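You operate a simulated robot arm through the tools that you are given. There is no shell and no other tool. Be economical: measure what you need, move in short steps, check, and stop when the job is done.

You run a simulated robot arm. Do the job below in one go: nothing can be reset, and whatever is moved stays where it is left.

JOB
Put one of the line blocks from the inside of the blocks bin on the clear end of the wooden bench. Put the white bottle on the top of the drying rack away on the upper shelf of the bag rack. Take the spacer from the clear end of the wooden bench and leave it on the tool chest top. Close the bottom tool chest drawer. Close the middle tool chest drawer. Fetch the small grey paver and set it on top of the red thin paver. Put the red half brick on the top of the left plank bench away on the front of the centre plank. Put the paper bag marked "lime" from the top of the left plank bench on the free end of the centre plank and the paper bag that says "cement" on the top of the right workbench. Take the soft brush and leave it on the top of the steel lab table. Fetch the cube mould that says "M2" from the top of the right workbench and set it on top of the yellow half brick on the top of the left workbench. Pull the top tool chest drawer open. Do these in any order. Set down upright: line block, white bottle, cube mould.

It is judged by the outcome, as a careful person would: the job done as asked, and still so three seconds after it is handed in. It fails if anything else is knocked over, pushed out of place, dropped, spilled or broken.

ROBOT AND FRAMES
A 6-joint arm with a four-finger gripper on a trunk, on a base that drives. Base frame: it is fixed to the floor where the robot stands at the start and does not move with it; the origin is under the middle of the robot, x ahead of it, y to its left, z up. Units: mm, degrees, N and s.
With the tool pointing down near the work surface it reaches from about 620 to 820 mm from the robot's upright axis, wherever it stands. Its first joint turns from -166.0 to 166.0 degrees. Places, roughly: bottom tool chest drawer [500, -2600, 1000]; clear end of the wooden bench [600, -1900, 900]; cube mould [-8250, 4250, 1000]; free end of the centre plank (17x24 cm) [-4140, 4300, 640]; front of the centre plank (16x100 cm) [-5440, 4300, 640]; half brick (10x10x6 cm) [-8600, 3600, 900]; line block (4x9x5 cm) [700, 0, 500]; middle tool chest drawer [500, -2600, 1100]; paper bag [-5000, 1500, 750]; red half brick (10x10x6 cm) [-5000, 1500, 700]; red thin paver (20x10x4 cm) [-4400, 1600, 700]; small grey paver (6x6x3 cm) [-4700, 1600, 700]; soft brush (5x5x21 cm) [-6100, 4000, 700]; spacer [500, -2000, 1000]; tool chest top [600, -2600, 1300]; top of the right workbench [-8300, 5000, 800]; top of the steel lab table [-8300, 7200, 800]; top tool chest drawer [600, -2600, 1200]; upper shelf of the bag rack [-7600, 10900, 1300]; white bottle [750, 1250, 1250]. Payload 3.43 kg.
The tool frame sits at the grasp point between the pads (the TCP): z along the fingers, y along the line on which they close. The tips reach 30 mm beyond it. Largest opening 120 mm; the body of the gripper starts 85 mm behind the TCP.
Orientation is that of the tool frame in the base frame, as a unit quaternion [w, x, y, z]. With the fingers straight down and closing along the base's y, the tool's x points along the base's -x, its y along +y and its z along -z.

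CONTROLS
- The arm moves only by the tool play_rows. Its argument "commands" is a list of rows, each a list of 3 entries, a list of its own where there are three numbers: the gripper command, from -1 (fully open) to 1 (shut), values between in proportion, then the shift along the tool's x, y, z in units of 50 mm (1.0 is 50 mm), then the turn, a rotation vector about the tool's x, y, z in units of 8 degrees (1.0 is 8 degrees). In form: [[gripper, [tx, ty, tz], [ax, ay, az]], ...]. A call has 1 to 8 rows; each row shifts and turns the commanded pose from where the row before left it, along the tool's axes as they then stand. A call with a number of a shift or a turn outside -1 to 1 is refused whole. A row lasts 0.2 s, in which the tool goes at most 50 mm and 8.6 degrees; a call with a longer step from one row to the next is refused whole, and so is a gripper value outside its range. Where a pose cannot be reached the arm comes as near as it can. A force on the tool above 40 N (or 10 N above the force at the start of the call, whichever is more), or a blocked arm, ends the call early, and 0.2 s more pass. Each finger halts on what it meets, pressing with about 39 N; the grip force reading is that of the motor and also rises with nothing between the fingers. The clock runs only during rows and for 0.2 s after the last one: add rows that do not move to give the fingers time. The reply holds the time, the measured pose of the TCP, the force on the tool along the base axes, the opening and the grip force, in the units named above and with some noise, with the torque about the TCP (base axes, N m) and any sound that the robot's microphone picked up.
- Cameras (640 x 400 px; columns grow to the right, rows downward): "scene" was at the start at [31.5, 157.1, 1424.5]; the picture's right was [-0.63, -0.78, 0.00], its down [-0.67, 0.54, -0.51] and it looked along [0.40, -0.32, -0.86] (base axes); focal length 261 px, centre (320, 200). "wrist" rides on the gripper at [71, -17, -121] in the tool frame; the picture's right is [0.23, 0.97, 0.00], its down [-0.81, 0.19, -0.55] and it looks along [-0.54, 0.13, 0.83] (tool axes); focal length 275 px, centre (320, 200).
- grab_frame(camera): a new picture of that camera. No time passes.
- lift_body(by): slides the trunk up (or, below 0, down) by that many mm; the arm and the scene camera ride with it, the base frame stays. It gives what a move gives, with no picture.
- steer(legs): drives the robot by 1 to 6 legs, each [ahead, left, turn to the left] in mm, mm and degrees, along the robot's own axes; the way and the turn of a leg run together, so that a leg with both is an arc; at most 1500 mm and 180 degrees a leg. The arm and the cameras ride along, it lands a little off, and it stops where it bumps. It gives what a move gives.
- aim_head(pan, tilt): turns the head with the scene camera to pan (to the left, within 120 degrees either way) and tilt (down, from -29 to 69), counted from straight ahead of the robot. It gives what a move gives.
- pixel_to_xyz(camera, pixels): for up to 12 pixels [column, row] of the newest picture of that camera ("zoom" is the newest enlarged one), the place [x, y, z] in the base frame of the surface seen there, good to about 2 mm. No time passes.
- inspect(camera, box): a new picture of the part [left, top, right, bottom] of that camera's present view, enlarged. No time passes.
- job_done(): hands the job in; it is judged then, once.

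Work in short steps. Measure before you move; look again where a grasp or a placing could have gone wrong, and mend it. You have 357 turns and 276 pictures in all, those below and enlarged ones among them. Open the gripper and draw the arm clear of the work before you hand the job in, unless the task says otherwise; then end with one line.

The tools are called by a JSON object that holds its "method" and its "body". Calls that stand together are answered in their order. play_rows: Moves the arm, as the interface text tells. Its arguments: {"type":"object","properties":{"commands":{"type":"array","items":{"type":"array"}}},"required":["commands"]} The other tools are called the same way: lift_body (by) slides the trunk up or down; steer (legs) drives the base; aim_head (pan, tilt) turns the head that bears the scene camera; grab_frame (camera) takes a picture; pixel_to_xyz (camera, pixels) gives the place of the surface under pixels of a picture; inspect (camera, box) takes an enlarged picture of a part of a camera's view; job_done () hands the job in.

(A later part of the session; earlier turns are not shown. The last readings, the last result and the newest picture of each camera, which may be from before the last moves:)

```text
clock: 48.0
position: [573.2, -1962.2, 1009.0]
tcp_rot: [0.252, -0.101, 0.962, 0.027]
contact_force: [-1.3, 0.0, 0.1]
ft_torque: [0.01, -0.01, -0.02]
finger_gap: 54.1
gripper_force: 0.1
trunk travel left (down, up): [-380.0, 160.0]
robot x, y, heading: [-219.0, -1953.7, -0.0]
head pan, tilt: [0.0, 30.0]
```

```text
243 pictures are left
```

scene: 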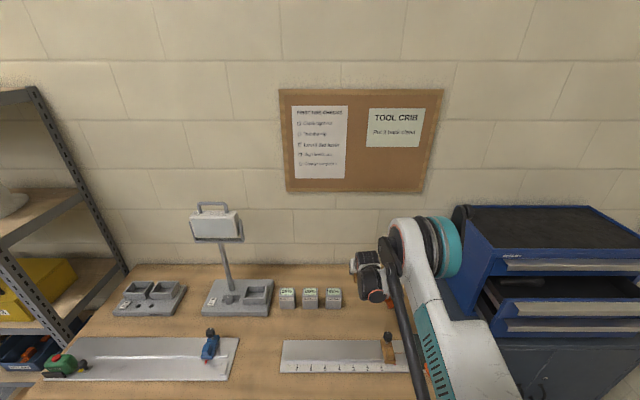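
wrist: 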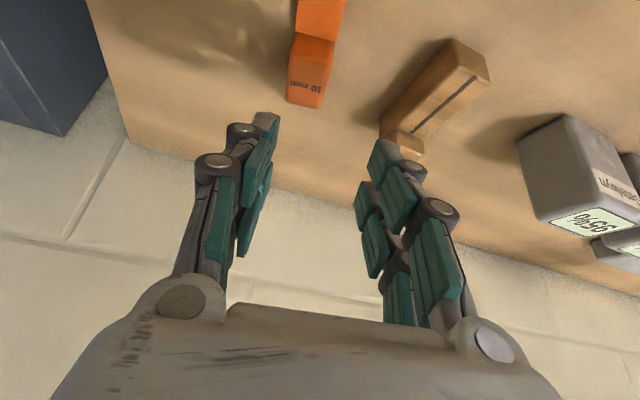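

{"method": "pixel_to_xyz", "body": {"camera": "wrist", "pixels": [[290, 70], [325, 80], [292, 98], [318, 103], [265, 130], [380, 160], [296, 38], [334, 44]]}}

```text
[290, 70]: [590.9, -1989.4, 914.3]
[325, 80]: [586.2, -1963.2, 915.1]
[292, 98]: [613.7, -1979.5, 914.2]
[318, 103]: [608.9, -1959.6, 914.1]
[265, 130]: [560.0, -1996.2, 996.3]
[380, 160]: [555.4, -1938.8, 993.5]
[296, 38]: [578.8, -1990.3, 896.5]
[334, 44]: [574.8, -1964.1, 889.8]
```

Heel centre (599,−1973): I descend with a −16 mm lateral correction and close.

{"method": "play_rows", "body": {"commands": [[0.1, [0.0, -0.32, 0.1], [0, 0, 0]], [0.1, [0.24, 0, 0.54], [0, 0, 0]], [0.1, [0.24, 0, 0.54], [0, 0, 0]], [0.1, [0.24, 0, 0.54], [0, 0, 0]], [0.1, [0, 0, 0], [0, 0, 0]]]}}

{"method": "grab_frame", "body": {"camera": "wrist"}}

```text
clock: 49.2
position: [586.3, -1975.6, 916.5]
tcp_rot: [0.252, -0.1, 0.962, 0.027]
contact_force: [4.1, 0.8, 11.5]
ft_torque: [-0.15, -0.12, 0.07]
finger_gap: 54.5
gripper_force: 0.2
trunk travel left (down, up): [-380.0, 160.0]
robot x, y, heading: [-219.4, -1953.7, 0.1]
head pan, tilt: [0.0, 30.0]
```

```text
242 pictures are left
```

wrist: 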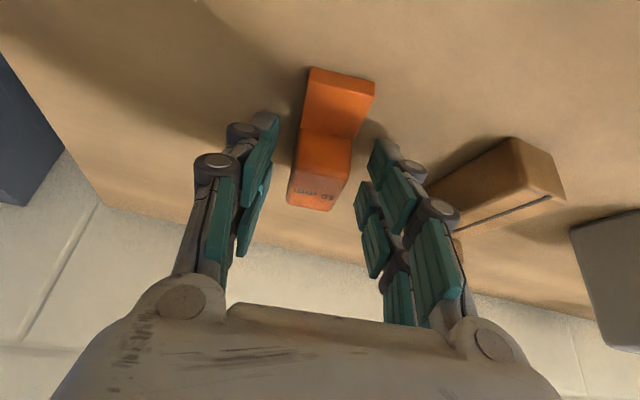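

The tips touch the bench lightly (11 N). Raise 4 mm, close, and check.

{"method": "play_rows", "body": {"commands": [[0.1, [-0.04, 0, -0.07], [0, 0, 0]], [1, [0, 0, 0], [0, 0, 0]], [1, [0, 0, 0], [0, 0, 0]], [1, [0, 0, 0], [0, 0, 0]], [1, [-0.1, 0, -0.17], [0, 0, 0]], [1, [-0.2, 0, -0.35], [0, 0, 0]], [1, [-0.2, 0, -0.35], [0, 0, 0]]]}}

{"method": "grab_frame", "body": {"camera": "wrist"}}

```text
clock: 50.8
position: [587.3, -1973.9, 969.8]
tcp_rot: [0.251, -0.1, 0.962, 0.027]
contact_force: [0.5, 0.1, -0.2]
ft_torque: [0.01, -0.01, 0.0]
finger_gap: 29.2
gripper_force: 39.1
trunk travel left (down, up): [-380.0, 160.0]
robot x, y, heading: [-214.9, -1951.9, 0.0]
head pan, tilt: [0.0, 30.0]
```

```text
241 pictures are left
```

wrist: 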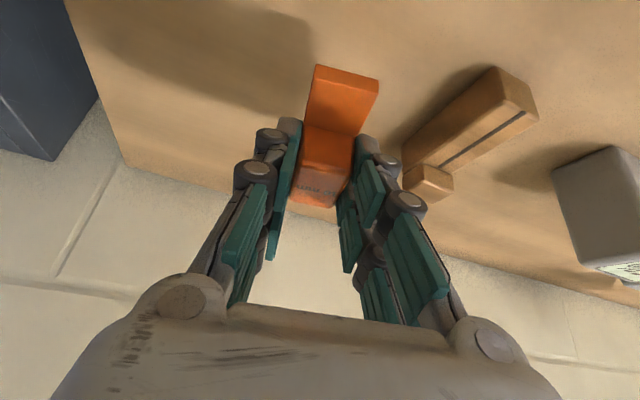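

Spacer held (29 mm). Raise the trunk fully, back out, move right, and look at the tool chest.

{"method": "lift_body", "body": {"by": 160}}

{"method": "steer", "body": {"legs": [[-500, 0, 0], [0, -600, 0]]}}

{"method": "aim_head", "body": {"pan": 10, "tilt": 25}}

{"method": "grab_frame", "body": {"camera": "scene"}}

{"method": "grab_frame", "body": {"camera": "wrist"}}

```text
clock: 52.6
position: [587.2, -1973.3, 1130.5]
tcp_rot: [0.252, -0.1, 0.962, 0.027]
contact_force: [0.5, -0.2, -0.6]
ft_torque: [0.03, 0.0, 0.01]
finger_gap: 29.2
gripper_force: 39.1
trunk travel left (down, up): [-540.0, 0.0]
robot x, y, heading: [-216.2, -1954.7, -0.1]
head pan, tilt: [0.0, 30.0]
```

```text
clock: 58.4
position: [110.9, -2561.9, 1130.0]
tcp_rot: [0.252, -0.103, 0.962, 0.028]
contact_force: [0.4, -0.3, -0.5]
ft_torque: [0.01, -0.03, 0.02]
finger_gap: 29.0
gripper_force: 38.9
trunk travel left (down, up): [-540.0, 0.0]
robot x, y, heading: [-696.3, -2547.5, 0.4]
head pan, tilt: [0.0, 30.0]
```

```text
clock: 59.2
position: [110.2, -2560.3, 1129.5]
tcp_rot: [0.251, -0.103, 0.962, 0.027]
contact_force: [0.2, -0.6, -0.3]
ft_torque: [-0.01, 0.01, 0.02]
finger_gap: 29.3
gripper_force: 38.8
trunk travel left (down, up): [-540.0, 0.0]
robot x, y, heading: [-696.2, -2548.8, 0.4]
head pan, tilt: [10.0, 25.0]
```

```text
240 pictures are left
```

scene: 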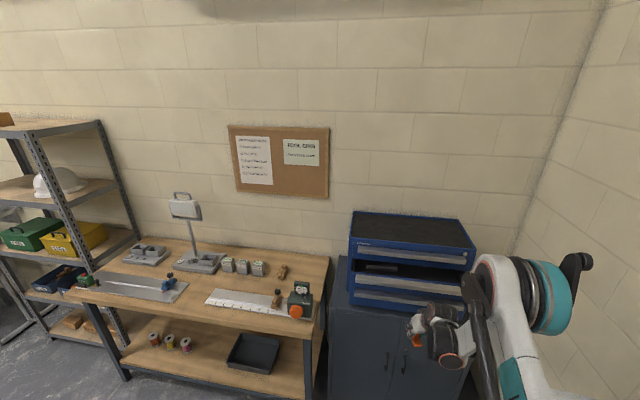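

```text
239 pictures are left
```

wrist: 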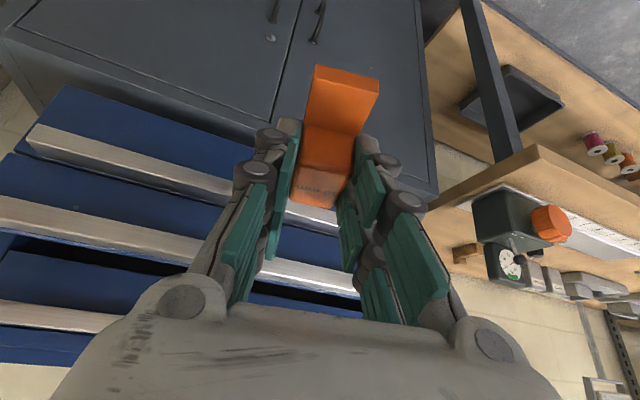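

{"method": "inspect", "body": {"camera": "scene", "box": [330, 195, 510, 325]}}

{"method": "pixel_to_xyz", "body": {"camera": "scene", "pixels": [[352, 215], [352, 240], [472, 258], [455, 222], [400, 230], [410, 254], [400, 280], [400, 301], [358, 245], [352, 270], [470, 265], [355, 292]]}}

```text
3.08 times, centred on (420, 260) of scene
```

zoom: 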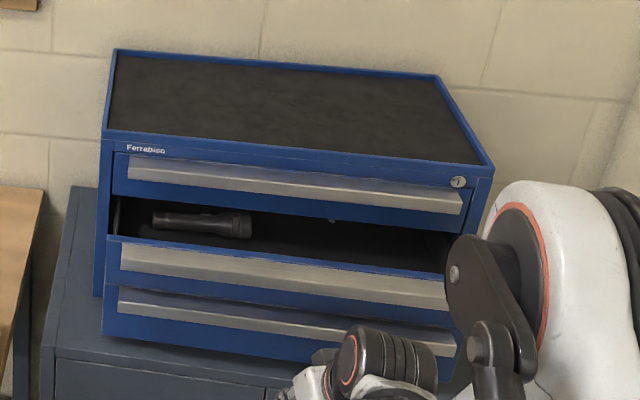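

```text
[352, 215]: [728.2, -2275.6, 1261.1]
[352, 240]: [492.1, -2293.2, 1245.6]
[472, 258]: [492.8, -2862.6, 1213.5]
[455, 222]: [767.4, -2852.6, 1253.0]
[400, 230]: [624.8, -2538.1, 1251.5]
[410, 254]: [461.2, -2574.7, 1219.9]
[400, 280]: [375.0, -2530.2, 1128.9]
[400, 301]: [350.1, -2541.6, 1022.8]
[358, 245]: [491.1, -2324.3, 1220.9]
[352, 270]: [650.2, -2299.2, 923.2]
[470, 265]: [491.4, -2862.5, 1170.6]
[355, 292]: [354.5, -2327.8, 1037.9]
```

Chest top is at z≈1251 (rim 1260), x 492–790. Raise the arm 210 mm.

{"method": "play_rows", "body": {"commands": [[1, [-0.415, 0, -0.73], [0, 0, 0]], [1, [-0.415, 0, -0.73], [0, 0, 0]], [1, [-0.415, 0, -0.73], [0, 0, 0]], [1, [-0.415, 0, -0.73], [0, 0, 0]], [1, [-0.415, 0, -0.73], [0, 0, 0]], [1, [0, 0, 0], [0, 0, 0]]]}}

```text
clock: 60.6
position: [114.0, -2560.9, 1340.5]
tcp_rot: [0.25, -0.103, 0.962, 0.028]
contact_force: [1.4, 0.1, -0.7]
ft_torque: [-0.03, 0.02, 0.01]
finger_gap: 28.7
gripper_force: 39.1
trunk travel left (down, up): [-540.0, 0.0]
robot x, y, heading: [-693.2, -2546.9, 0.6]
head pan, tilt: [10.0, 25.0]
```

{"method": "steer", "body": {"legs": [[480, 0, 0]]}}

{"method": "grab_frame", "body": {"camera": "wrist"}}

{"method": "grab_frame", "body": {"camera": "scene"}}

```text
clock: 63.3
position: [576.7, -2548.3, 1340.5]
tcp_rot: [0.25, -0.108, 0.962, 0.028]
contact_force: [0.2, 0.2, -1.5]
ft_torque: [-0.03, 0.04, -0.03]
finger_gap: 29.0
gripper_force: 38.5
trunk travel left (down, up): [-540.0, 0.0]
robot x, y, heading: [-230.8, -2539.8, 1.0]
head pan, tilt: [10.0, 25.0]
```

```text
237 pictures are left
```

wrist: 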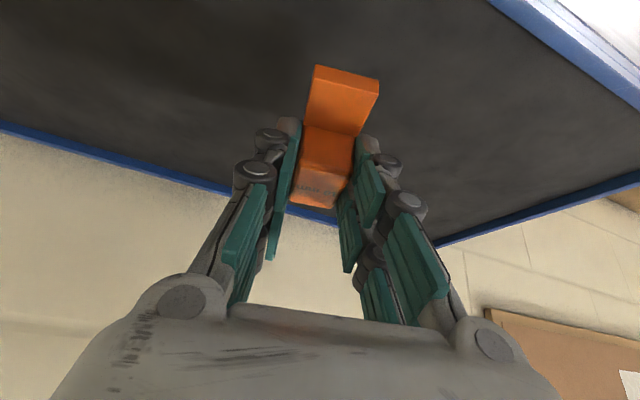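

```text
236 pictures are left
```

scene: 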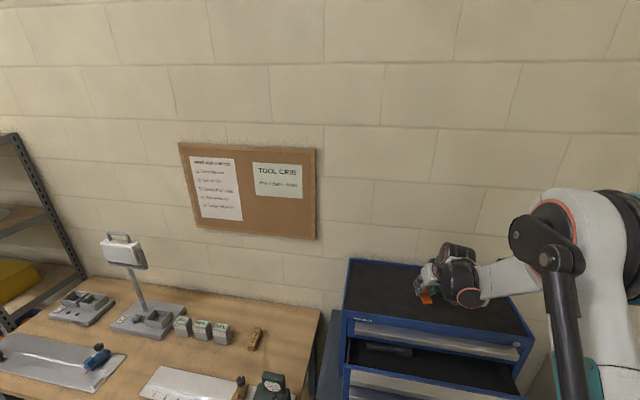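

Spacer is over the mat. Measure mat and spacer front edge, then lower.

{"method": "pixel_to_xyz", "body": {"camera": "wrist", "pixels": [[315, 68], [375, 82], [345, 85], [250, 70], [430, 130], [490, 5], [320, 195]]}}

{"method": "play_rows", "body": {"commands": [[1, [0.296, 0, 0.52], [0, 0, 0]], [1, [0.09, 0, 0.157], [0, 0, 0]], [1, [0, 0, 0], [0, 0, 0]]]}}

```text
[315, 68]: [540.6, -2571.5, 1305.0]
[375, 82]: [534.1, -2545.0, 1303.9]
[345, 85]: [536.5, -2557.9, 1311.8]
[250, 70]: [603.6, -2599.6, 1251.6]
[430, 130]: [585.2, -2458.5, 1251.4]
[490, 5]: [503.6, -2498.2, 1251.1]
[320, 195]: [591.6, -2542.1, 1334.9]
```

```text
clock: 64.1
position: [576.1, -2549.6, 1300.4]
tcp_rot: [0.251, -0.108, 0.962, 0.029]
contact_force: [0.3, -0.6, -0.3]
ft_torque: [-0.02, 0.01, 0.0]
finger_gap: 28.9
gripper_force: 39.3
trunk travel left (down, up): [-540.0, 0.0]
robot x, y, heading: [-233.8, -2540.6, 1.0]
head pan, tilt: [10.0, 25.0]
```

About 11 mm to go; lower in small steps.

{"method": "play_rows", "body": {"commands": [[1, [0.08, 0, 0.14], [0, 0, 0]], [1, [0.02, 0, 0.035], [0, 0, 0]], [1, [0.01, 0, 0.017], [0, 0, 0]], [1, [0, 0, 0], [0, 0, 0]]]}}

```text
clock: 65.1
position: [575.5, -2550.5, 1290.9]
tcp_rot: [0.251, -0.108, 0.962, 0.029]
contact_force: [-0.3, -1.0, -0.9]
ft_torque: [0.03, 0.0, 0.0]
finger_gap: 29.1
gripper_force: 38.8
trunk travel left (down, up): [-540.0, 0.0]
robot x, y, heading: [-232.7, -2543.6, 0.6]
head pan, tilt: [10.0, 25.0]
```

{"method": "play_rows", "body": {"commands": [[1, [0.015, 0, 0.026], [0, 0, 0]], [1, [0.01, 0, 0.017], [0, 0, 0]], [1, [0, 0, 0], [0, 0, 0]]]}}

{"method": "grab_frame", "body": {"camera": "wrist"}}

```text
clock: 65.9
position: [575.7, -2549.8, 1289.7]
tcp_rot: [0.253, -0.107, 0.961, 0.029]
contact_force: [8.7, -4.5, 29.2]
ft_torque: [-0.24, 0.15, 0.01]
finger_gap: 29.0
gripper_force: 38.9
trunk travel left (down, up): [-540.0, 0.0]
robot x, y, heading: [-231.7, -2541.5, 0.9]
head pan, tilt: [10.0, 25.0]
```

```text
235 pictures are left
```

wrist: 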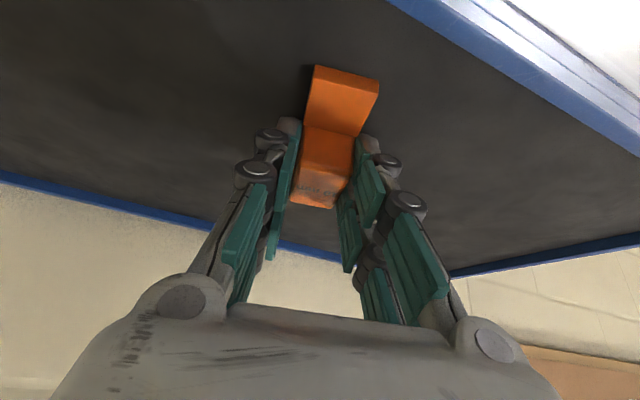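

Firm contact (29 N). Release and withdraw up along the tool.

{"method": "play_rows", "body": {"commands": [[0.1, [0, 0, 0], [0, 0, 0]], [0.1, [0, 0, 0], [0, 0, 0]], [0.1, [0, 0, -0.6], [0, 0, 0]], [0.1, [0, 0, -0.9], [0, 0, 0]], [0.1, [0, 0, 0], [0, 0, 0]]]}}

{"method": "grab_frame", "body": {"camera": "wrist"}}

```text
clock: 67.1
position: [540.4, -2557.6, 1353.0]
tcp_rot: [0.25, -0.109, 0.962, 0.03]
contact_force: [0.1, -0.8, -0.7]
ft_torque: [-0.02, 0.03, 0.02]
finger_gap: 53.9
gripper_force: 0.0
trunk travel left (down, up): [-540.0, 0.0]
robot x, y, heading: [-232.6, -2539.3, 1.0]
head pan, tilt: [10.0, 25.0]
```

```text
234 pictures are left
```

wrist: 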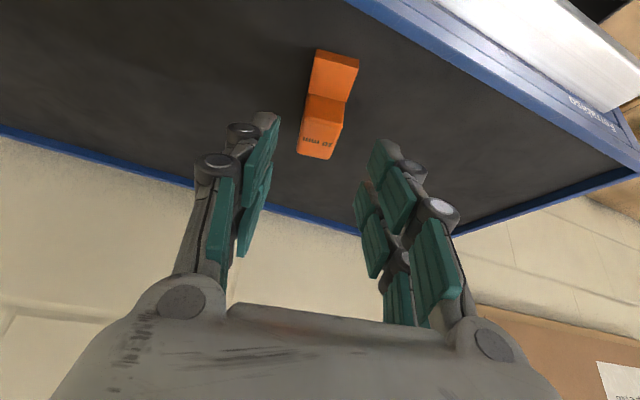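

Spacer stands on the chest top. Back off, undo the yaw, and turn the tool to horizontal (pointing ahead) with fingers closed for pushing drawers.

{"method": "steer", "body": {"legs": [[-420, 0, -0.8]]}}

{"method": "play_rows", "body": {"commands": [[1, [0, 0, 0], [0.37, 0, 0.65]], [1, [0, 0, 0], [0.37, 0, 0.65]], [1, [0, 0, 0], [0, -1, 0]], [1, [0, 0, 0], [0, -1, 0]], [1, [0, 0, 0], [0, -1, 0]], [1, [0, 0, 0], [0, -1, 0]], [1, [0, 0, 0], [0, -1, 0]], [1, [0, 0, 0], [0, -1, 0]]]}}

{"method": "play_rows", "body": {"commands": [[1, [0, 0, 0], [0, -1, 0]], [1, [0, 0, 0], [0, -0.55, 0]], [1, [0, 0, 0], [0, 0, 0]]]}}

{"method": "grab_frame", "body": {"camera": "wrist"}}

{"method": "grab_frame", "body": {"camera": "scene"}}

```text
clock: 69.7
position: [113.2, -2572.6, 1354.4]
tcp_rot: [0.251, -0.099, 0.962, 0.027]
contact_force: [-1.6, -0.2, 0.5]
ft_torque: [-0.01, -0.03, 0.03]
finger_gap: 54.2
gripper_force: 0.1
trunk travel left (down, up): [-540.0, 0.0]
robot x, y, heading: [-656.1, -2542.4, -0.0]
head pan, tilt: [10.0, 25.0]
```

```text
clock: 71.5
position: [136.8, -2573.7, 1368.2]
tcp_rot: [0.624, 0.002, 0.781, -0.001]
contact_force: [0.6, 0.3, 0.5]
ft_torque: [-0.01, -0.03, -0.03]
finger_gap: 0.0
gripper_force: 33.2
out of reach, approached as far as the arm can: row 8
trunk travel left (down, up): [-540.0, 0.0]
robot x, y, heading: [-657.8, -2545.7, 0.1]
head pan, tilt: [10.0, 25.0]
```

```text
clock: 72.3
position: [162.8, -2575.6, 1385.9]
tcp_rot: [0.696, -0.002, 0.718, 0.001]
contact_force: [-0.3, 1.0, -0.6]
ft_torque: [-0.01, 0.01, -0.02]
finger_gap: 0.3
gripper_force: 33.8
out of reach, approached as far as the arm can: row 1, 2
trunk travel left (down, up): [-540.0, 0.0]
robot x, y, heading: [-660.8, -2542.2, -0.1]
head pan, tilt: [10.0, 25.0]
```

```text
233 pictures are left
```

wrist: 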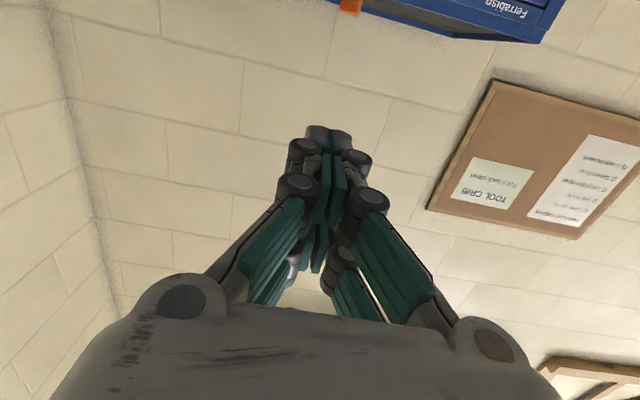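

```text
232 pictures are left
```

scene: 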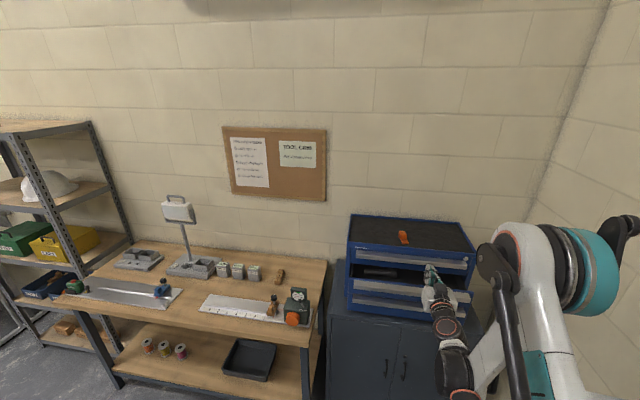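

Tool is near-horizontal. I zoom on the drawers and measure the handle/face profile.

{"method": "inspect", "body": {"camera": "scene", "box": [330, 230, 430, 330]}}

{"method": "pixel_to_xyz", "body": {"camera": "zoom", "pixels": [[320, 100], [320, 118], [320, 140], [320, 165], [300, 285], [300, 305], [300, 330], [300, 350], [300, 375], [300, 395], [300, 415], [300, 440]]}}

```text
4.00 times, centred on (380, 280) of scene
```

zoom: 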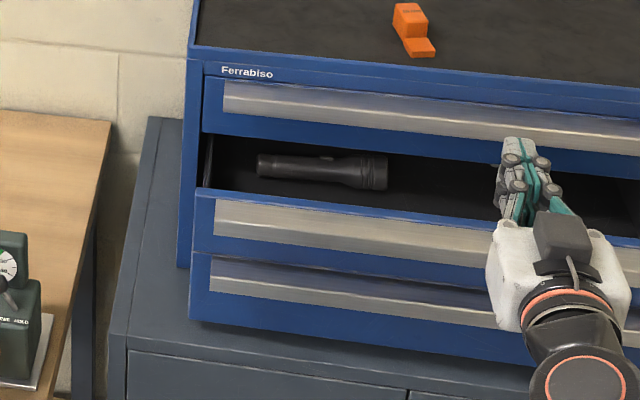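

```text
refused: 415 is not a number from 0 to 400
```

{"method": "pixel_to_xyz", "body": {"camera": "zoom", "pixels": [[320, 85], [320, 98], [320, 112], [320, 135], [300, 196], [300, 210], [300, 228], [300, 250], [300, 272], [300, 285], [300, 300], [300, 320]]}}

```text
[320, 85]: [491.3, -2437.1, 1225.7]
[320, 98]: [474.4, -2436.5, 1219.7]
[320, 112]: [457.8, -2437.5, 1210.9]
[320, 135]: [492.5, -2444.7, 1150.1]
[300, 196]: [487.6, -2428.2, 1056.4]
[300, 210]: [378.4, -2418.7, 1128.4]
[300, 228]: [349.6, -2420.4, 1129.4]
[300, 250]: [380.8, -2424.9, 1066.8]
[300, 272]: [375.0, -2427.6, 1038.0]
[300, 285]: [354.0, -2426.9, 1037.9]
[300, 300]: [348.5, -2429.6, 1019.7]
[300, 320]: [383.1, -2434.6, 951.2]
```

Bottom drawer: face x≈383, handle strip front x≈348, z≈1020–1037; middle: strip x≈348, z≈1110–1128; top closed strip x≈457. Lower the trunk so the closed fingertips are level with the bottom handle, and approach.

{"method": "lift_body", "body": {"by": -359}}

{"method": "steer", "body": {"legs": [[130, 0, 0]]}}

{"method": "aim_head", "body": {"pan": 10, "tilt": 35}}

{"method": "grab_frame", "body": {"camera": "scene"}}

{"method": "grab_frame", "body": {"camera": "wrist"}}

```text
clock: 75.8
position: [160.9, -2575.4, 1026.3]
tcp_rot: [0.696, 0.0, 0.718, 0.0]
contact_force: [-0.4, -0.5, -0.2]
ft_torque: [-0.03, -0.03, 0.05]
finger_gap: 0.0
gripper_force: 33.1
trunk travel left (down, up): [-181.0, 359.0]
robot x, y, heading: [-659.0, -2545.1, -0.3]
head pan, tilt: [10.0, 25.0]
```

```text
clock: 77.1
position: [288.6, -2576.8, 1026.2]
tcp_rot: [0.695, 0.0, 0.719, 0.0]
contact_force: [0.1, -0.2, -0.2]
ft_torque: [0.0, -0.03, 0.04]
finger_gap: 0.0
gripper_force: 33.4
trunk travel left (down, up): [-181.0, 359.0]
robot x, y, heading: [-531.1, -2541.7, -0.1]
head pan, tilt: [10.0, 25.0]
```

```text
clock: 77.8
position: [287.1, -2576.4, 1026.1]
tcp_rot: [0.696, 0.0, 0.718, 0.0]
contact_force: [0.2, -0.8, -0.2]
ft_torque: [0.03, 0.02, -0.01]
finger_gap: 0.0
gripper_force: 33.6
trunk travel left (down, up): [-181.0, 359.0]
robot x, y, heading: [-527.5, -2540.4, -0.3]
head pan, tilt: [10.0, 35.0]
```

```text
230 pictures are left
```

scene: 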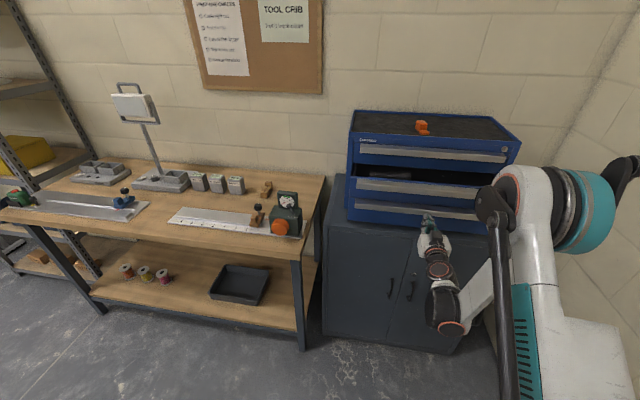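

```text
229 pictures are left
```

wrist: 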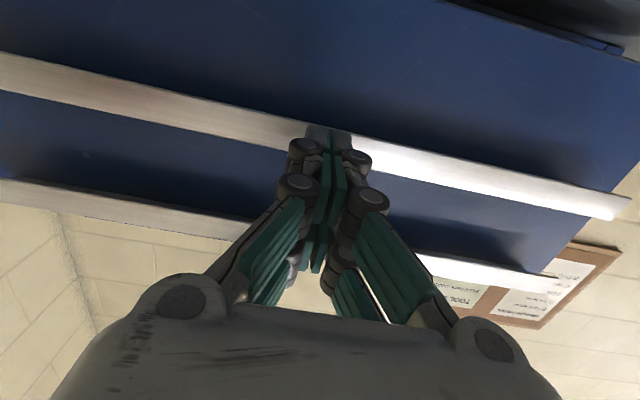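

The tips are level with the bottom handle strip. Push forward with the arm.

{"method": "play_rows", "body": {"commands": [[1, [0, 0, 0.5], [0, 0, 0]], [1, [0, 0, 0.5], [0, 0, 0]], [1, [0, 0, 0.5], [0, 0, 0]], [1, [0, 0, 0.4], [0, 0, 0]]]}}

{"method": "grab_frame", "body": {"camera": "wrist"}}

```text
clock: 78.8
position: [383.4, -2578.5, 1023.9]
tcp_rot: [0.696, -0.001, 0.718, 0.001]
contact_force: [-0.3, -0.3, 0.3]
ft_torque: [-0.04, -0.02, -0.02]
finger_gap: 0.0
gripper_force: 33.6
trunk travel left (down, up): [-181.0, 359.0]
robot x, y, heading: [-530.4, -2540.7, 0.2]
head pan, tilt: [10.0, 35.0]
```

```text
228 pictures are left
```

wrist: 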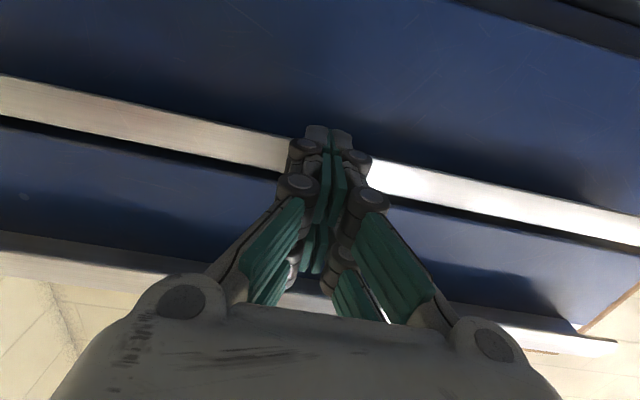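

It's moving. Keep pushing until it stops.

{"method": "play_rows", "body": {"commands": [[1, [0, 0, 0.4], [0, 0, 0]], [1, [0, 0, 0.3], [0, 0, 0]], [1, [0, 0, 0.2], [0, 0, 0]], [1, [0, 0, 0.1], [0, 0, 0]], [1, [0, 0, 0.1], [0, 0, 0]]]}}

{"method": "grab_frame", "body": {"camera": "wrist"}}

{"method": "pixel_to_xyz", "body": {"camera": "wrist", "pixels": [[180, 60], [230, 135], [200, 115], [470, 190], [120, 190], [100, 245], [100, 255], [480, 100]]}}

```text
clock: 80.0
position: [432.8, -2577.0, 1020.8]
tcp_rot: [0.696, 0.0, 0.718, 0.0]
contact_force: [-13.9, 0.0, 0.9]
ft_torque: [-0.02, -0.24, 0.0]
finger_gap: 6.0
gripper_force: 33.8
trunk travel left (down, up): [-181.0, 359.0]
robot x, y, heading: [-532.0, -2543.3, -0.3]
head pan, tilt: [10.0, 35.0]
stopped in row 5: the force on the tool passed its limit at 50 N (the readings are from after the stop); the commanded pose is now the measured one
```

```text
227 pictures are left
```

wrist: 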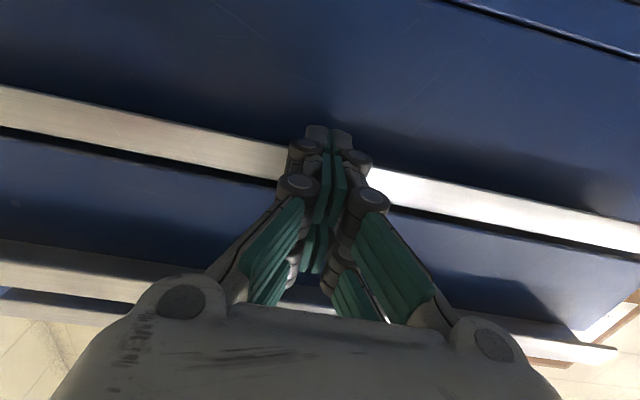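

```text
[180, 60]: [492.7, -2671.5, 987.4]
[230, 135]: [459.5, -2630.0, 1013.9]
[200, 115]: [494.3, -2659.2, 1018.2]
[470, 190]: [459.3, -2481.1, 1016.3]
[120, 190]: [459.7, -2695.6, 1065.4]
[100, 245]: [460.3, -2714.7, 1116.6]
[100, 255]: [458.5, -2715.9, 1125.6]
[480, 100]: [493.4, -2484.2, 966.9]
```

The bottom drawer face is flush (x≈493). The middle one seems to have moved also; back off a bit and look.

{"method": "play_rows", "body": {"commands": [[1, [0, 0, -0.8], [0, 0, 0]], [1, [0, 0, -0.9], [0, 0, 0]], [1, [0, 0, -0.9], [0, 0, 0]], [1, [0, 0, 0], [0, 0, 0]]]}}

{"method": "inspect", "body": {"camera": "scene", "box": [330, 90, 530, 240]}}

{"method": "pixel_to_xyz", "body": {"camera": "zoom", "pixels": [[150, 195], [150, 215], [150, 250], [150, 270], [150, 290], [150, 310], [150, 325], [150, 340], [150, 355], [150, 375], [150, 390]]}}

```text
clock: 81.0
position: [307.2, -2577.5, 1024.2]
tcp_rot: [0.696, -0.001, 0.718, 0.002]
contact_force: [-0.5, 0.0, 0.4]
ft_torque: [0.03, 0.02, 0.01]
finger_gap: 0.0
gripper_force: 33.1
trunk travel left (down, up): [-181.0, 359.0]
robot x, y, heading: [-528.6, -2541.6, 0.0]
head pan, tilt: [10.0, 35.0]
```

```text
2.67 times, centred on (430, 165) of scene
```

zoom: 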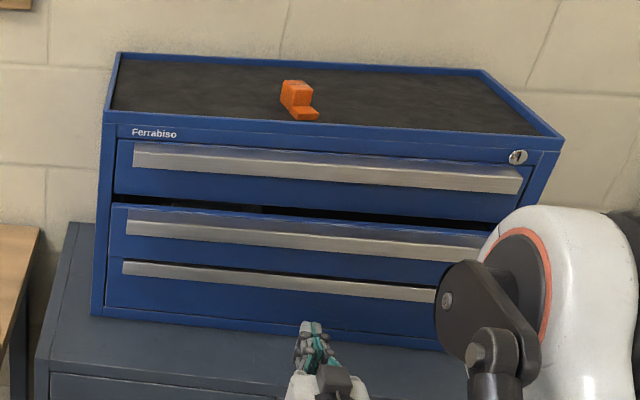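

```text
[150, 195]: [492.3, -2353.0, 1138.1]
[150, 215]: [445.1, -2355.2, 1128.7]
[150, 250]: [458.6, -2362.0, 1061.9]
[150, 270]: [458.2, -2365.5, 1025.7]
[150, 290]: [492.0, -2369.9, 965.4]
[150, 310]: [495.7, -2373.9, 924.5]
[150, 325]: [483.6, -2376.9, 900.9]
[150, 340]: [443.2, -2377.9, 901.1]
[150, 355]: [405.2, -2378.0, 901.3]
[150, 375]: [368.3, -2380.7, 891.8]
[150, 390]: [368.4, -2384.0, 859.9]
```

Bottom is closed; middle remains ~33 mm open. Raise to its handle and push.

{"method": "lift_body", "body": {"by": 91}}

{"method": "play_rows", "body": {"commands": [[1, [0, 0, 0.9], [0, 0, 0]], [1, [0, 0, 0.7], [0, 0, 0]], [1, [0, 0, 0.5], [0, 0, 0]], [1, [0, 0, 0.2], [0, 0, 0]], [1, [0, 0, 0.1], [0, 0, 0]], [1, [0, 0, 0.1], [0, 0, 0]], [1, [0, 0, 0.1], [0, 0, 0]]]}}

{"method": "grab_frame", "body": {"camera": "wrist"}}

```text
clock: 82.2
position: [307.3, -2578.2, 1114.1]
tcp_rot: [0.696, 0.0, 0.719, 0.0]
contact_force: [-0.4, 0.7, 0.1]
ft_torque: [-0.04, -0.01, -0.02]
finger_gap: 0.0
gripper_force: 33.5
trunk travel left (down, up): [-272.0, 268.0]
robot x, y, heading: [-530.1, -2544.3, -0.1]
head pan, tilt: [10.0, 35.0]
```

```text
clock: 83.8
position: [431.2, -2577.8, 1111.5]
tcp_rot: [0.696, -0.001, 0.718, 0.001]
contact_force: [-14.6, 0.2, 0.9]
ft_torque: [0.01, -0.28, 0.02]
finger_gap: 6.0
gripper_force: 33.8
trunk travel left (down, up): [-272.0, 268.0]
robot x, y, heading: [-527.4, -2543.1, -0.3]
head pan, tilt: [10.0, 35.0]
stopped in row 7: the force on the tool passed its limit at 50 N (the readings are from after the stop); the commanded pose is now the measured one
```

```text
225 pictures are left
```

wrist: 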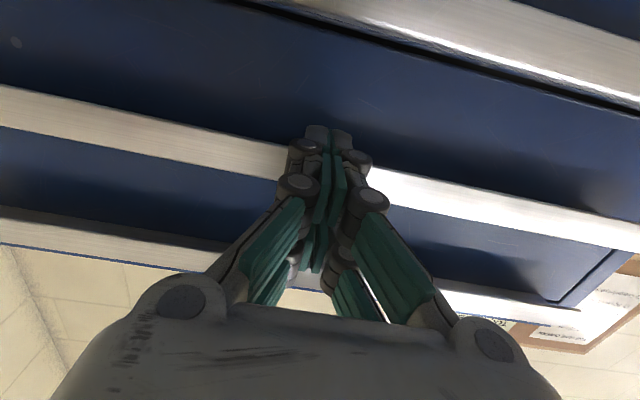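

Same stop position as the bottom one: middle closed. Back off, verify, and roll the tool 90° so the fingers close vertically on the top handle.

{"method": "play_rows", "body": {"commands": [[1, [0, 0, -0.9], [0, 0, 0]], [1, [0, 0, -0.9], [0, 0, 0]], [0.2, [0, 0, -0.9], [0, 0, 1]], [0.2, [0, 0, 0], [0, 0, 1]], [0.2, [0, 0, 0], [0, 0, 1]], [0.2, [0, 0, 0], [0, 0, 1]], [0.2, [0, 0, 0], [0, 0, 1]], [0.2, [0, 0, 0], [0, 0, 1]]]}}

{"method": "play_rows", "body": {"commands": [[0.2, [0, 0, 0], [0, 0, 1]], [0.2, [0, 0, 0], [0, 0, 1]], [0.2, [0, 0, 0], [0, 0, 1]], [0.2, [0, 0, 0], [0, 0, 1]], [0.2, [0, 0, 0], [0, 0, 1]], [0.2, [0, 0, 0], [0, 0, 0.25]], [0.2, [0, 0, 0], [0, 0, 0]]]}}

{"method": "lift_body", "body": {"by": 90}}

{"method": "grab_frame", "body": {"camera": "wrist"}}

{"method": "grab_frame", "body": {"camera": "scene"}}

```text
clock: 85.6
position: [298.7, -2577.2, 1114.2]
tcp_rot: [0.634, 0.293, 0.658, 0.283]
contact_force: [-0.8, -0.6, -0.1]
ft_torque: [-0.03, -0.01, -0.01]
finger_gap: 47.8
gripper_force: 0.0
trunk travel left (down, up): [-272.0, 268.0]
robot x, y, heading: [-530.3, -2541.5, 0.3]
head pan, tilt: [10.0, 35.0]
```

```text
clock: 87.2
position: [300.5, -2577.0, 1115.0]
tcp_rot: [0.489, 0.509, 0.509, 0.492]
contact_force: [0.6, -0.4, -0.4]
ft_torque: [-0.01, 0.01, 0.01]
finger_gap: 47.9
gripper_force: 0.0
trunk travel left (down, up): [-272.0, 268.0]
robot x, y, heading: [-530.2, -2542.1, -0.4]
head pan, tilt: [10.0, 35.0]
```

```text
clock: 88.4
position: [299.7, -2577.9, 1205.4]
tcp_rot: [0.49, 0.508, 0.51, 0.492]
contact_force: [0.1, 0.2, -0.7]
ft_torque: [-0.02, 0.02, 0.0]
finger_gap: 47.9
gripper_force: 0.0
trunk travel left (down, up): [-362.0, 178.0]
robot x, y, heading: [-531.3, -2546.7, -0.2]
head pan, tilt: [10.0, 35.0]
```

```text
224 pictures are left
```

wrist: 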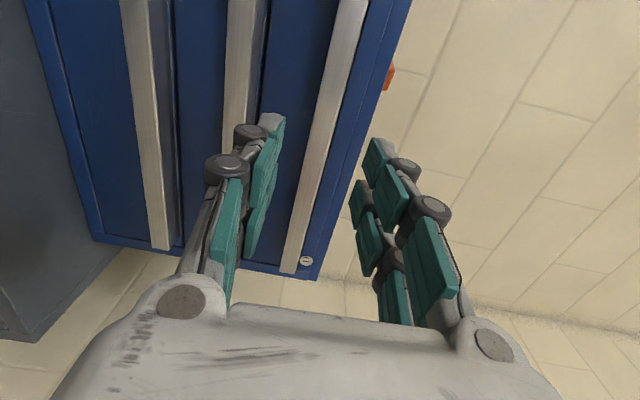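

```text
223 pictures are left
```

scene: 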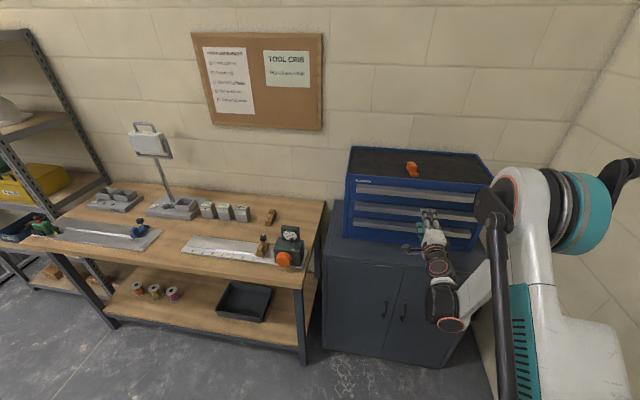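

All three drawers look closed. Measure the top handle's profile from the wrist view.

{"method": "inspect", "body": {"camera": "wrist", "box": [220, 0, 420, 150]}}

{"method": "pixel_to_xyz", "body": {"camera": "zoom", "pixels": [[330, 150], [348, 150], [360, 150], [375, 150], [390, 150], [410, 150], [420, 150], [440, 150], [300, 150], [240, 150]]}}

```text
2.67 times, centred on (320, 75) of wrist
```

zoom: 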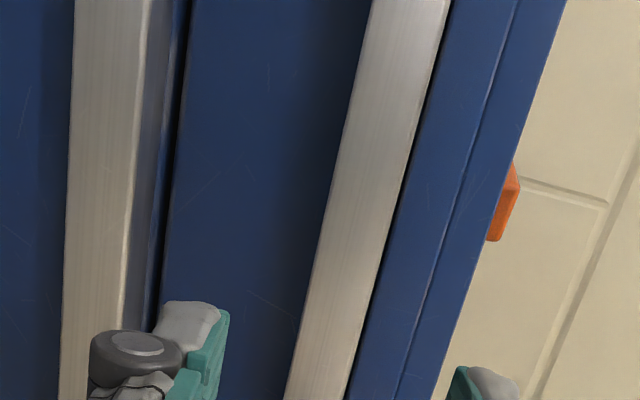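

```text
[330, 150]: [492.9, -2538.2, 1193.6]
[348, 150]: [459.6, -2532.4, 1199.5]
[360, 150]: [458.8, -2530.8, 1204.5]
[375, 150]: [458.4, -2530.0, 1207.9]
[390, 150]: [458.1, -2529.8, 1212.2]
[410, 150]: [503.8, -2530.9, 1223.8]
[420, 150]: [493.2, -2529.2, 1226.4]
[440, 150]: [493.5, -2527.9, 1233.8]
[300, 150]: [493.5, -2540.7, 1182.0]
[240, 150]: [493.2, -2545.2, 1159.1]
```

Handle strip z 1197–1226, front x 458, face x 493. Centre the opening on z≈1211 and advance over the handle.

{"method": "lift_body", "body": {"by": 6}}

{"method": "steer", "body": {"legs": [[60, 0, 0]]}}

{"method": "grab_frame", "body": {"camera": "wrist"}}

```text
clock: 89.0
position: [298.4, -2577.9, 1210.2]
tcp_rot: [0.491, 0.508, 0.509, 0.492]
contact_force: [0.5, -0.2, -0.3]
ft_torque: [-0.03, -0.06, -0.02]
finger_gap: 48.0
gripper_force: 0.0
trunk travel left (down, up): [-368.0, 172.0]
robot x, y, heading: [-525.4, -2541.8, -0.1]
head pan, tilt: [10.0, 35.0]
```

```text
clock: 90.0
position: [361.9, -2577.4, 1210.4]
tcp_rot: [0.49, 0.508, 0.511, 0.491]
contact_force: [1.0, -0.7, -0.1]
ft_torque: [-0.06, -0.03, 0.0]
finger_gap: 48.1
gripper_force: 0.1
trunk travel left (down, up): [-368.0, 172.0]
robot x, y, heading: [-468.7, -2545.2, -0.5]
head pan, tilt: [10.0, 35.0]
```

```text
221 pictures are left
```

wrist: 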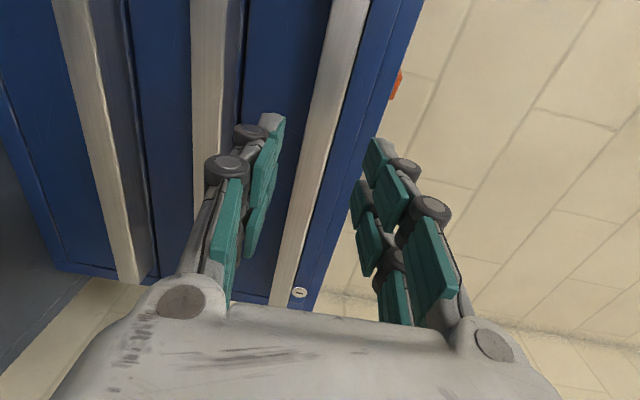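

{"method": "play_rows", "body": {"commands": [[0.2, [0, 0.02, 0.6], [0, 0, 0]], [0.2, [0, 0.02, 0.6], [0, 0, 0]], [0.2, [0, 0.02, 0.5], [0, 0, 0]], [0.2, [0, 0, 0], [0, 0, 0]]]}}

{"method": "grab_frame", "body": {"camera": "wrist"}}

```text
clock: 91.0
position: [445.4, -2578.2, 1211.0]
tcp_rot: [0.491, 0.508, 0.509, 0.492]
contact_force: [-0.6, 0.5, 0.0]
ft_torque: [0.01, -0.01, -0.03]
finger_gap: 47.8
gripper_force: 0.1
trunk travel left (down, up): [-368.0, 172.0]
robot x, y, heading: [-469.1, -2546.4, -0.1]
head pan, tilt: [10.0, 35.0]
```

```text
220 pictures are left
```

wrist: 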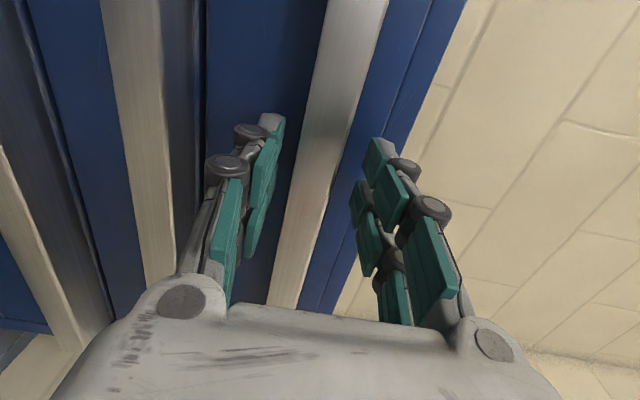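

The handle lies between the fingers. Advance 10 mm and close.

{"method": "play_rows", "body": {"commands": [[0.2, [0, 0, 0.2], [0, 0, 0]], [1, [0, 0, 0], [0, 0, 0]], [1, [0, 0, 0], [0, 0, 0]], [1, [0, 0, 0], [0, 0, 0]]]}}

{"method": "play_rows", "body": {"commands": [[1, [0, 0, -0.3], [0, 0, 0]], [1, [0, 0, -0.3], [0, 0, 0]], [1, [0, 0, -0.3], [0, 0, 0]], [1, [0, 0, 0], [0, 0, 0]]]}}

{"method": "grab_frame", "body": {"camera": "wrist"}}

```text
clock: 92.0
position: [456.5, -2578.9, 1207.8]
tcp_rot: [0.489, 0.508, 0.511, 0.492]
contact_force: [-1.2, -0.7, -12.7]
ft_torque: [0.02, -0.95, -1.06]
finger_gap: 24.2
gripper_force: 44.4
trunk travel left (down, up): [-368.0, 172.0]
robot x, y, heading: [-468.0, -2544.9, -0.1]
head pan, tilt: [10.0, 35.0]
stopped in row 4: the force on the tool passed its limit at 41 N (the readings are from after the stop); the commanded pose is now the measured one
```

```text
clock: 93.0
position: [411.9, -2579.4, 1207.4]
tcp_rot: [0.49, 0.508, 0.51, 0.491]
contact_force: [-1.5, -0.1, -12.6]
ft_torque: [0.15, -0.78, 0.01]
finger_gap: 24.0
gripper_force: 45.4
trunk travel left (down, up): [-368.0, 172.0]
robot x, y, heading: [-467.1, -2546.3, -0.5]
head pan, tilt: [10.0, 35.0]
```

```text
219 pictures are left
```

wrist: 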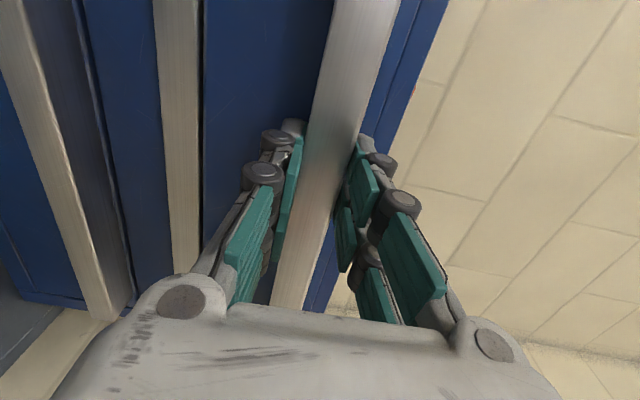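

The drawer follows (45 mm). Keep pulling about 150 mm more.

{"method": "play_rows", "body": {"commands": [[1, [0, 0, -0.4], [0, 0, 0]], [1, [0, 0, -0.4], [0, 0, 0]], [1, [0, 0, -0.4], [0, 0, 0]], [1, [0, 0, -0.4], [0, 0, 0]], [1, [0, 0, -0.4], [0, 0, 0]], [1, [0, 0, -0.4], [0, 0, 0]], [1, [0, 0, -0.4], [0, 0, 0]], [1, [0, 0, 0], [0, 0, 0]]]}}

{"method": "grab_frame", "body": {"camera": "scene"}}

```text
clock: 93.9
position: [352.8, -2578.5, 1207.6]
tcp_rot: [0.489, 0.509, 0.511, 0.491]
contact_force: [-1.5, 1.8, -27.6]
ft_torque: [0.33, -0.68, -0.33]
finger_gap: 24.3
gripper_force: 45.5
out of reach, approached as far as the arm can: row 4
trunk travel left (down, up): [-368.0, 172.0]
robot x, y, heading: [-468.9, -2543.7, -0.2]
head pan, tilt: [10.0, 35.0]
stopped in row 4: the force on the tool passed its limit at 57 N (the readings are from after the stop); the commanded pose is now the measured one
```

```text
218 pictures are left
```

scene: 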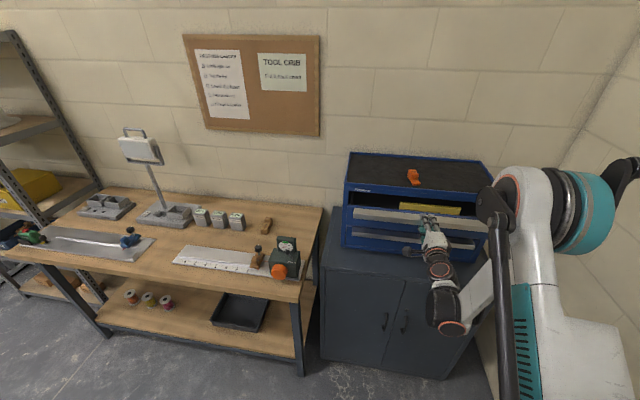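

Open about 104 mm; the arm is at its near limit. Drive the base back 110 mm to pull further.

{"method": "steer", "body": {"legs": [[-110, 0, 0]]}}

{"method": "grab_frame", "body": {"camera": "scene"}}

```text
clock: 95.1
position: [263.0, -2578.7, 1207.2]
tcp_rot: [0.488, 0.509, 0.511, 0.492]
contact_force: [-0.9, 0.1, -16.2]
ft_torque: [0.28, -0.67, -0.92]
finger_gap: 24.2
gripper_force: 45.2
trunk travel left (down, up): [-368.0, 172.0]
robot x, y, heading: [-554.0, -2546.4, -0.2]
head pan, tilt: [10.0, 35.0]
stopped in leg 1: the force on the tool passed its limit at 43 N (the readings are from after the stop); the commanded pose is now the measured one
```

```text
217 pictures are left
```

scene: 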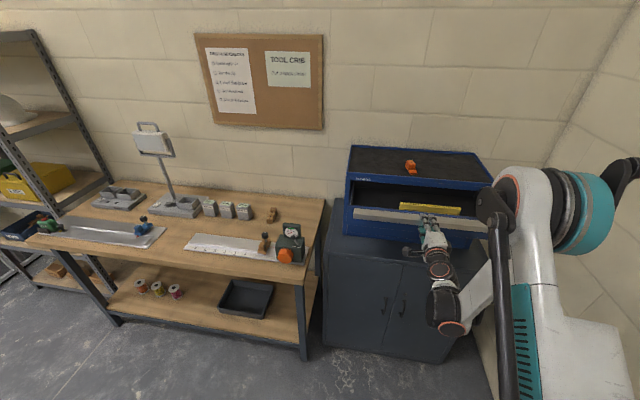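

Open about 190 mm — good. Release and back away.

{"method": "play_rows", "body": {"commands": [[0.2, [0, 0, 0], [0, 0, 0]], [0.2, [0, 0, 0], [0, 0, 0]], [0.2, [0, 0, 0], [0, 0, 0]]]}}

{"method": "steer", "body": {"legs": [[-350, 0, 0]]}}

{"method": "inspect", "body": {"camera": "scene", "box": [160, 60, 560, 310]}}

```text
clock: 95.9
position: [263.6, -2579.4, 1210.7]
tcp_rot: [0.489, 0.508, 0.511, 0.492]
contact_force: [0.4, 0.0, -0.2]
ft_torque: [0.01, 0.05, 0.02]
finger_gap: 48.0
gripper_force: 0.1
trunk travel left (down, up): [-368.0, 172.0]
robot x, y, heading: [-556.4, -2540.9, -0.2]
head pan, tilt: [10.0, 35.0]
```

```text
clock: 98.1
position: [-87.1, -2578.8, 1209.9]
tcp_rot: [0.489, 0.509, 0.511, 0.491]
contact_force: [-0.2, -0.2, -0.3]
ft_torque: [0.03, 0.0, 0.0]
finger_gap: 48.1
gripper_force: 0.1
trunk travel left (down, up): [-368.0, 172.0]
robot x, y, heading: [-907.5, -2545.2, -0.5]
head pan, tilt: [10.0, 35.0]
```

```text
1.60 times, centred on (360, 185) of scene
```

zoom: 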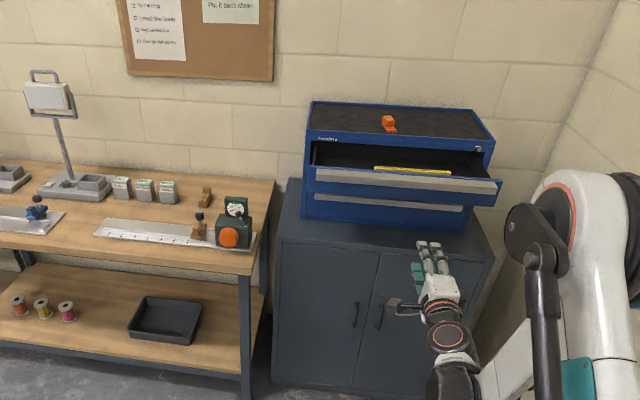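

Drawers done. Undo the roll, then drive left toward the drying rack, looking as I go.

{"method": "play_rows", "body": {"commands": [[0, [0, 0, 0], [0, 0, -1]], [0, [0, 0, 0], [0, 0, -1]], [0, [0, 0, 0], [0, 0, -1]], [0, [0, 0, 0], [0, 0, -1]], [0, [0, 0, 0], [0, 0, -1]], [0, [0, 0, 0], [0, 0, -1]], [0, [0, 0, 0], [0, 0, -1]], [0, [0, 0, 0], [0, 0, -1]]]}}

{"method": "play_rows", "body": {"commands": [[0, [0, 0, 0], [0, 0, -1]], [0, [0, 0, 0], [0, 0, -1]], [0, [0, 0, 0], [0, 0, -1]], [0, [0, 0, 0], [0, 0, -0.25]], [0, [0, 0, 0], [0, -0.25, 0]]]}}

{"method": "aim_head", "body": {"pan": 80, "tilt": 20}}

{"method": "grab_frame", "body": {"camera": "scene"}}

```text
clock: 99.9
position: [-86.5, -2580.4, 1208.0]
tcp_rot: [0.676, 0.16, 0.703, 0.157]
contact_force: [-0.2, 0.3, -0.5]
ft_torque: [0.01, 0.01, 0.0]
finger_gap: 60.0
gripper_force: 0.0
trunk travel left (down, up): [-368.0, 172.0]
robot x, y, heading: [-904.0, -2540.7, -0.5]
head pan, tilt: [10.0, 35.0]
```

```text
clock: 101.1
position: [-84.9, -2578.4, 1209.7]
tcp_rot: [0.701, -0.002, 0.713, 0.001]
contact_force: [0.0, -0.7, -0.1]
ft_torque: [-0.01, -0.01, -0.01]
finger_gap: 59.8
gripper_force: 0.1
trunk travel left (down, up): [-368.0, 172.0]
robot x, y, heading: [-905.7, -2543.4, -0.8]
head pan, tilt: [10.0, 35.0]
```

```text
clock: 102.5
position: [-84.3, -2578.9, 1210.3]
tcp_rot: [0.701, -0.001, 0.713, 0.001]
contact_force: [0.4, 0.2, 0.5]
ft_torque: [0.0, 0.0, 0.0]
finger_gap: 60.0
gripper_force: 0.0
trunk travel left (down, up): [-368.0, 172.0]
robot x, y, heading: [-904.1, -2542.0, -0.4]
head pan, tilt: [80.0, 20.0]
```

```text
215 pictures are left
```

scene: 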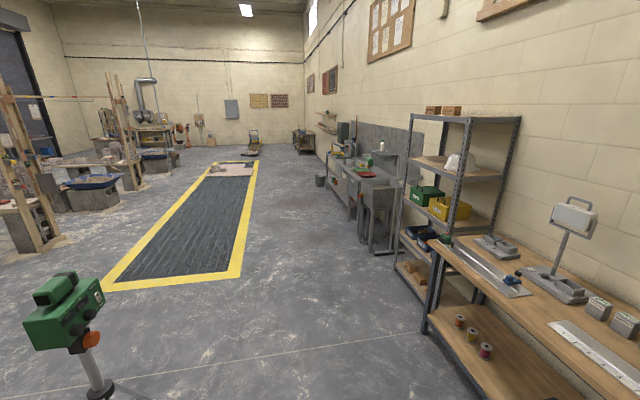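

There's a green device on a tripod at left and a mat with yellow border. Measure key positions for path planning.

{"method": "pixel_to_xyz", "body": {"camera": "scene", "pixels": [[65, 310], [95, 385], [105, 288], [240, 275], [255, 165], [205, 165], [320, 180], [365, 240], [245, 155], [40, 245], [310, 150], [383, 148]]}}

```text
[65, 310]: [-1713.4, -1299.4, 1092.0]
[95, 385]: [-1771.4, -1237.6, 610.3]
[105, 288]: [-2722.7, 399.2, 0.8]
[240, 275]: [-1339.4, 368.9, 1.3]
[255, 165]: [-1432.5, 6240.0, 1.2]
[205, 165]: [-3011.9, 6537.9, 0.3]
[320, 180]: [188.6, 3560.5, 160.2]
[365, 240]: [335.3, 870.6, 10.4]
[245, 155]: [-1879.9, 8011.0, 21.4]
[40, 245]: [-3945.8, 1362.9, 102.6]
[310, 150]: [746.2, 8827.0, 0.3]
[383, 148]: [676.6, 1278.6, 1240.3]
```

Path along x≈−907 is clear. Drive left about 3800 mm.

{"method": "steer", "body": {"legs": [[0, 1450, 0.5], [0, 1450, 0], [0, 850, 0]]}}

{"method": "aim_head", "body": {"pan": 0, "tilt": 25}}

{"method": "grab_frame", "body": {"camera": "scene"}}

```text
clock: 120.8
position: [-87.8, 1222.8, 1209.8]
tcp_rot: [0.7, -0.011, 0.714, 0.01]
contact_force: [0.8, -0.4, 0.4]
ft_torque: [-0.02, 0.02, 0.0]
finger_gap: 59.9
gripper_force: 0.1
trunk travel left (down, up): [-368.0, 172.0]
robot x, y, heading: [-911.9, 1239.3, 1.0]
head pan, tilt: [80.0, 20.0]
```

```text
clock: 122.3
position: [-89.2, 1223.5, 1209.8]
tcp_rot: [0.701, -0.011, 0.713, 0.01]
contact_force: [0.2, 0.6, -0.4]
ft_torque: [-0.01, 0.01, -0.01]
finger_gap: 59.9
gripper_force: 0.1
trunk travel left (down, up): [-368.0, 172.0]
robot x, y, heading: [-911.1, 1241.2, 1.2]
head pan, tilt: [0.0, 25.0]
```

```text
214 pictures are left
```

scene: 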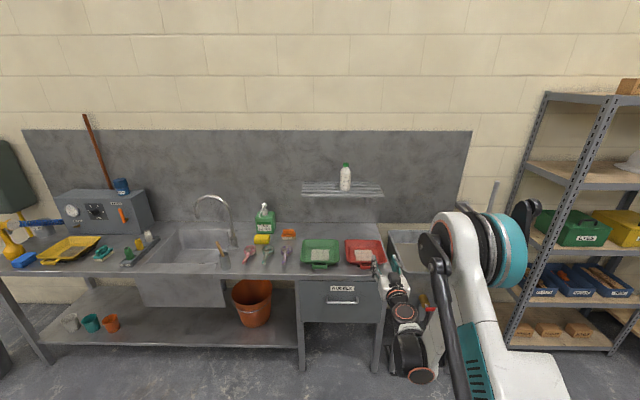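

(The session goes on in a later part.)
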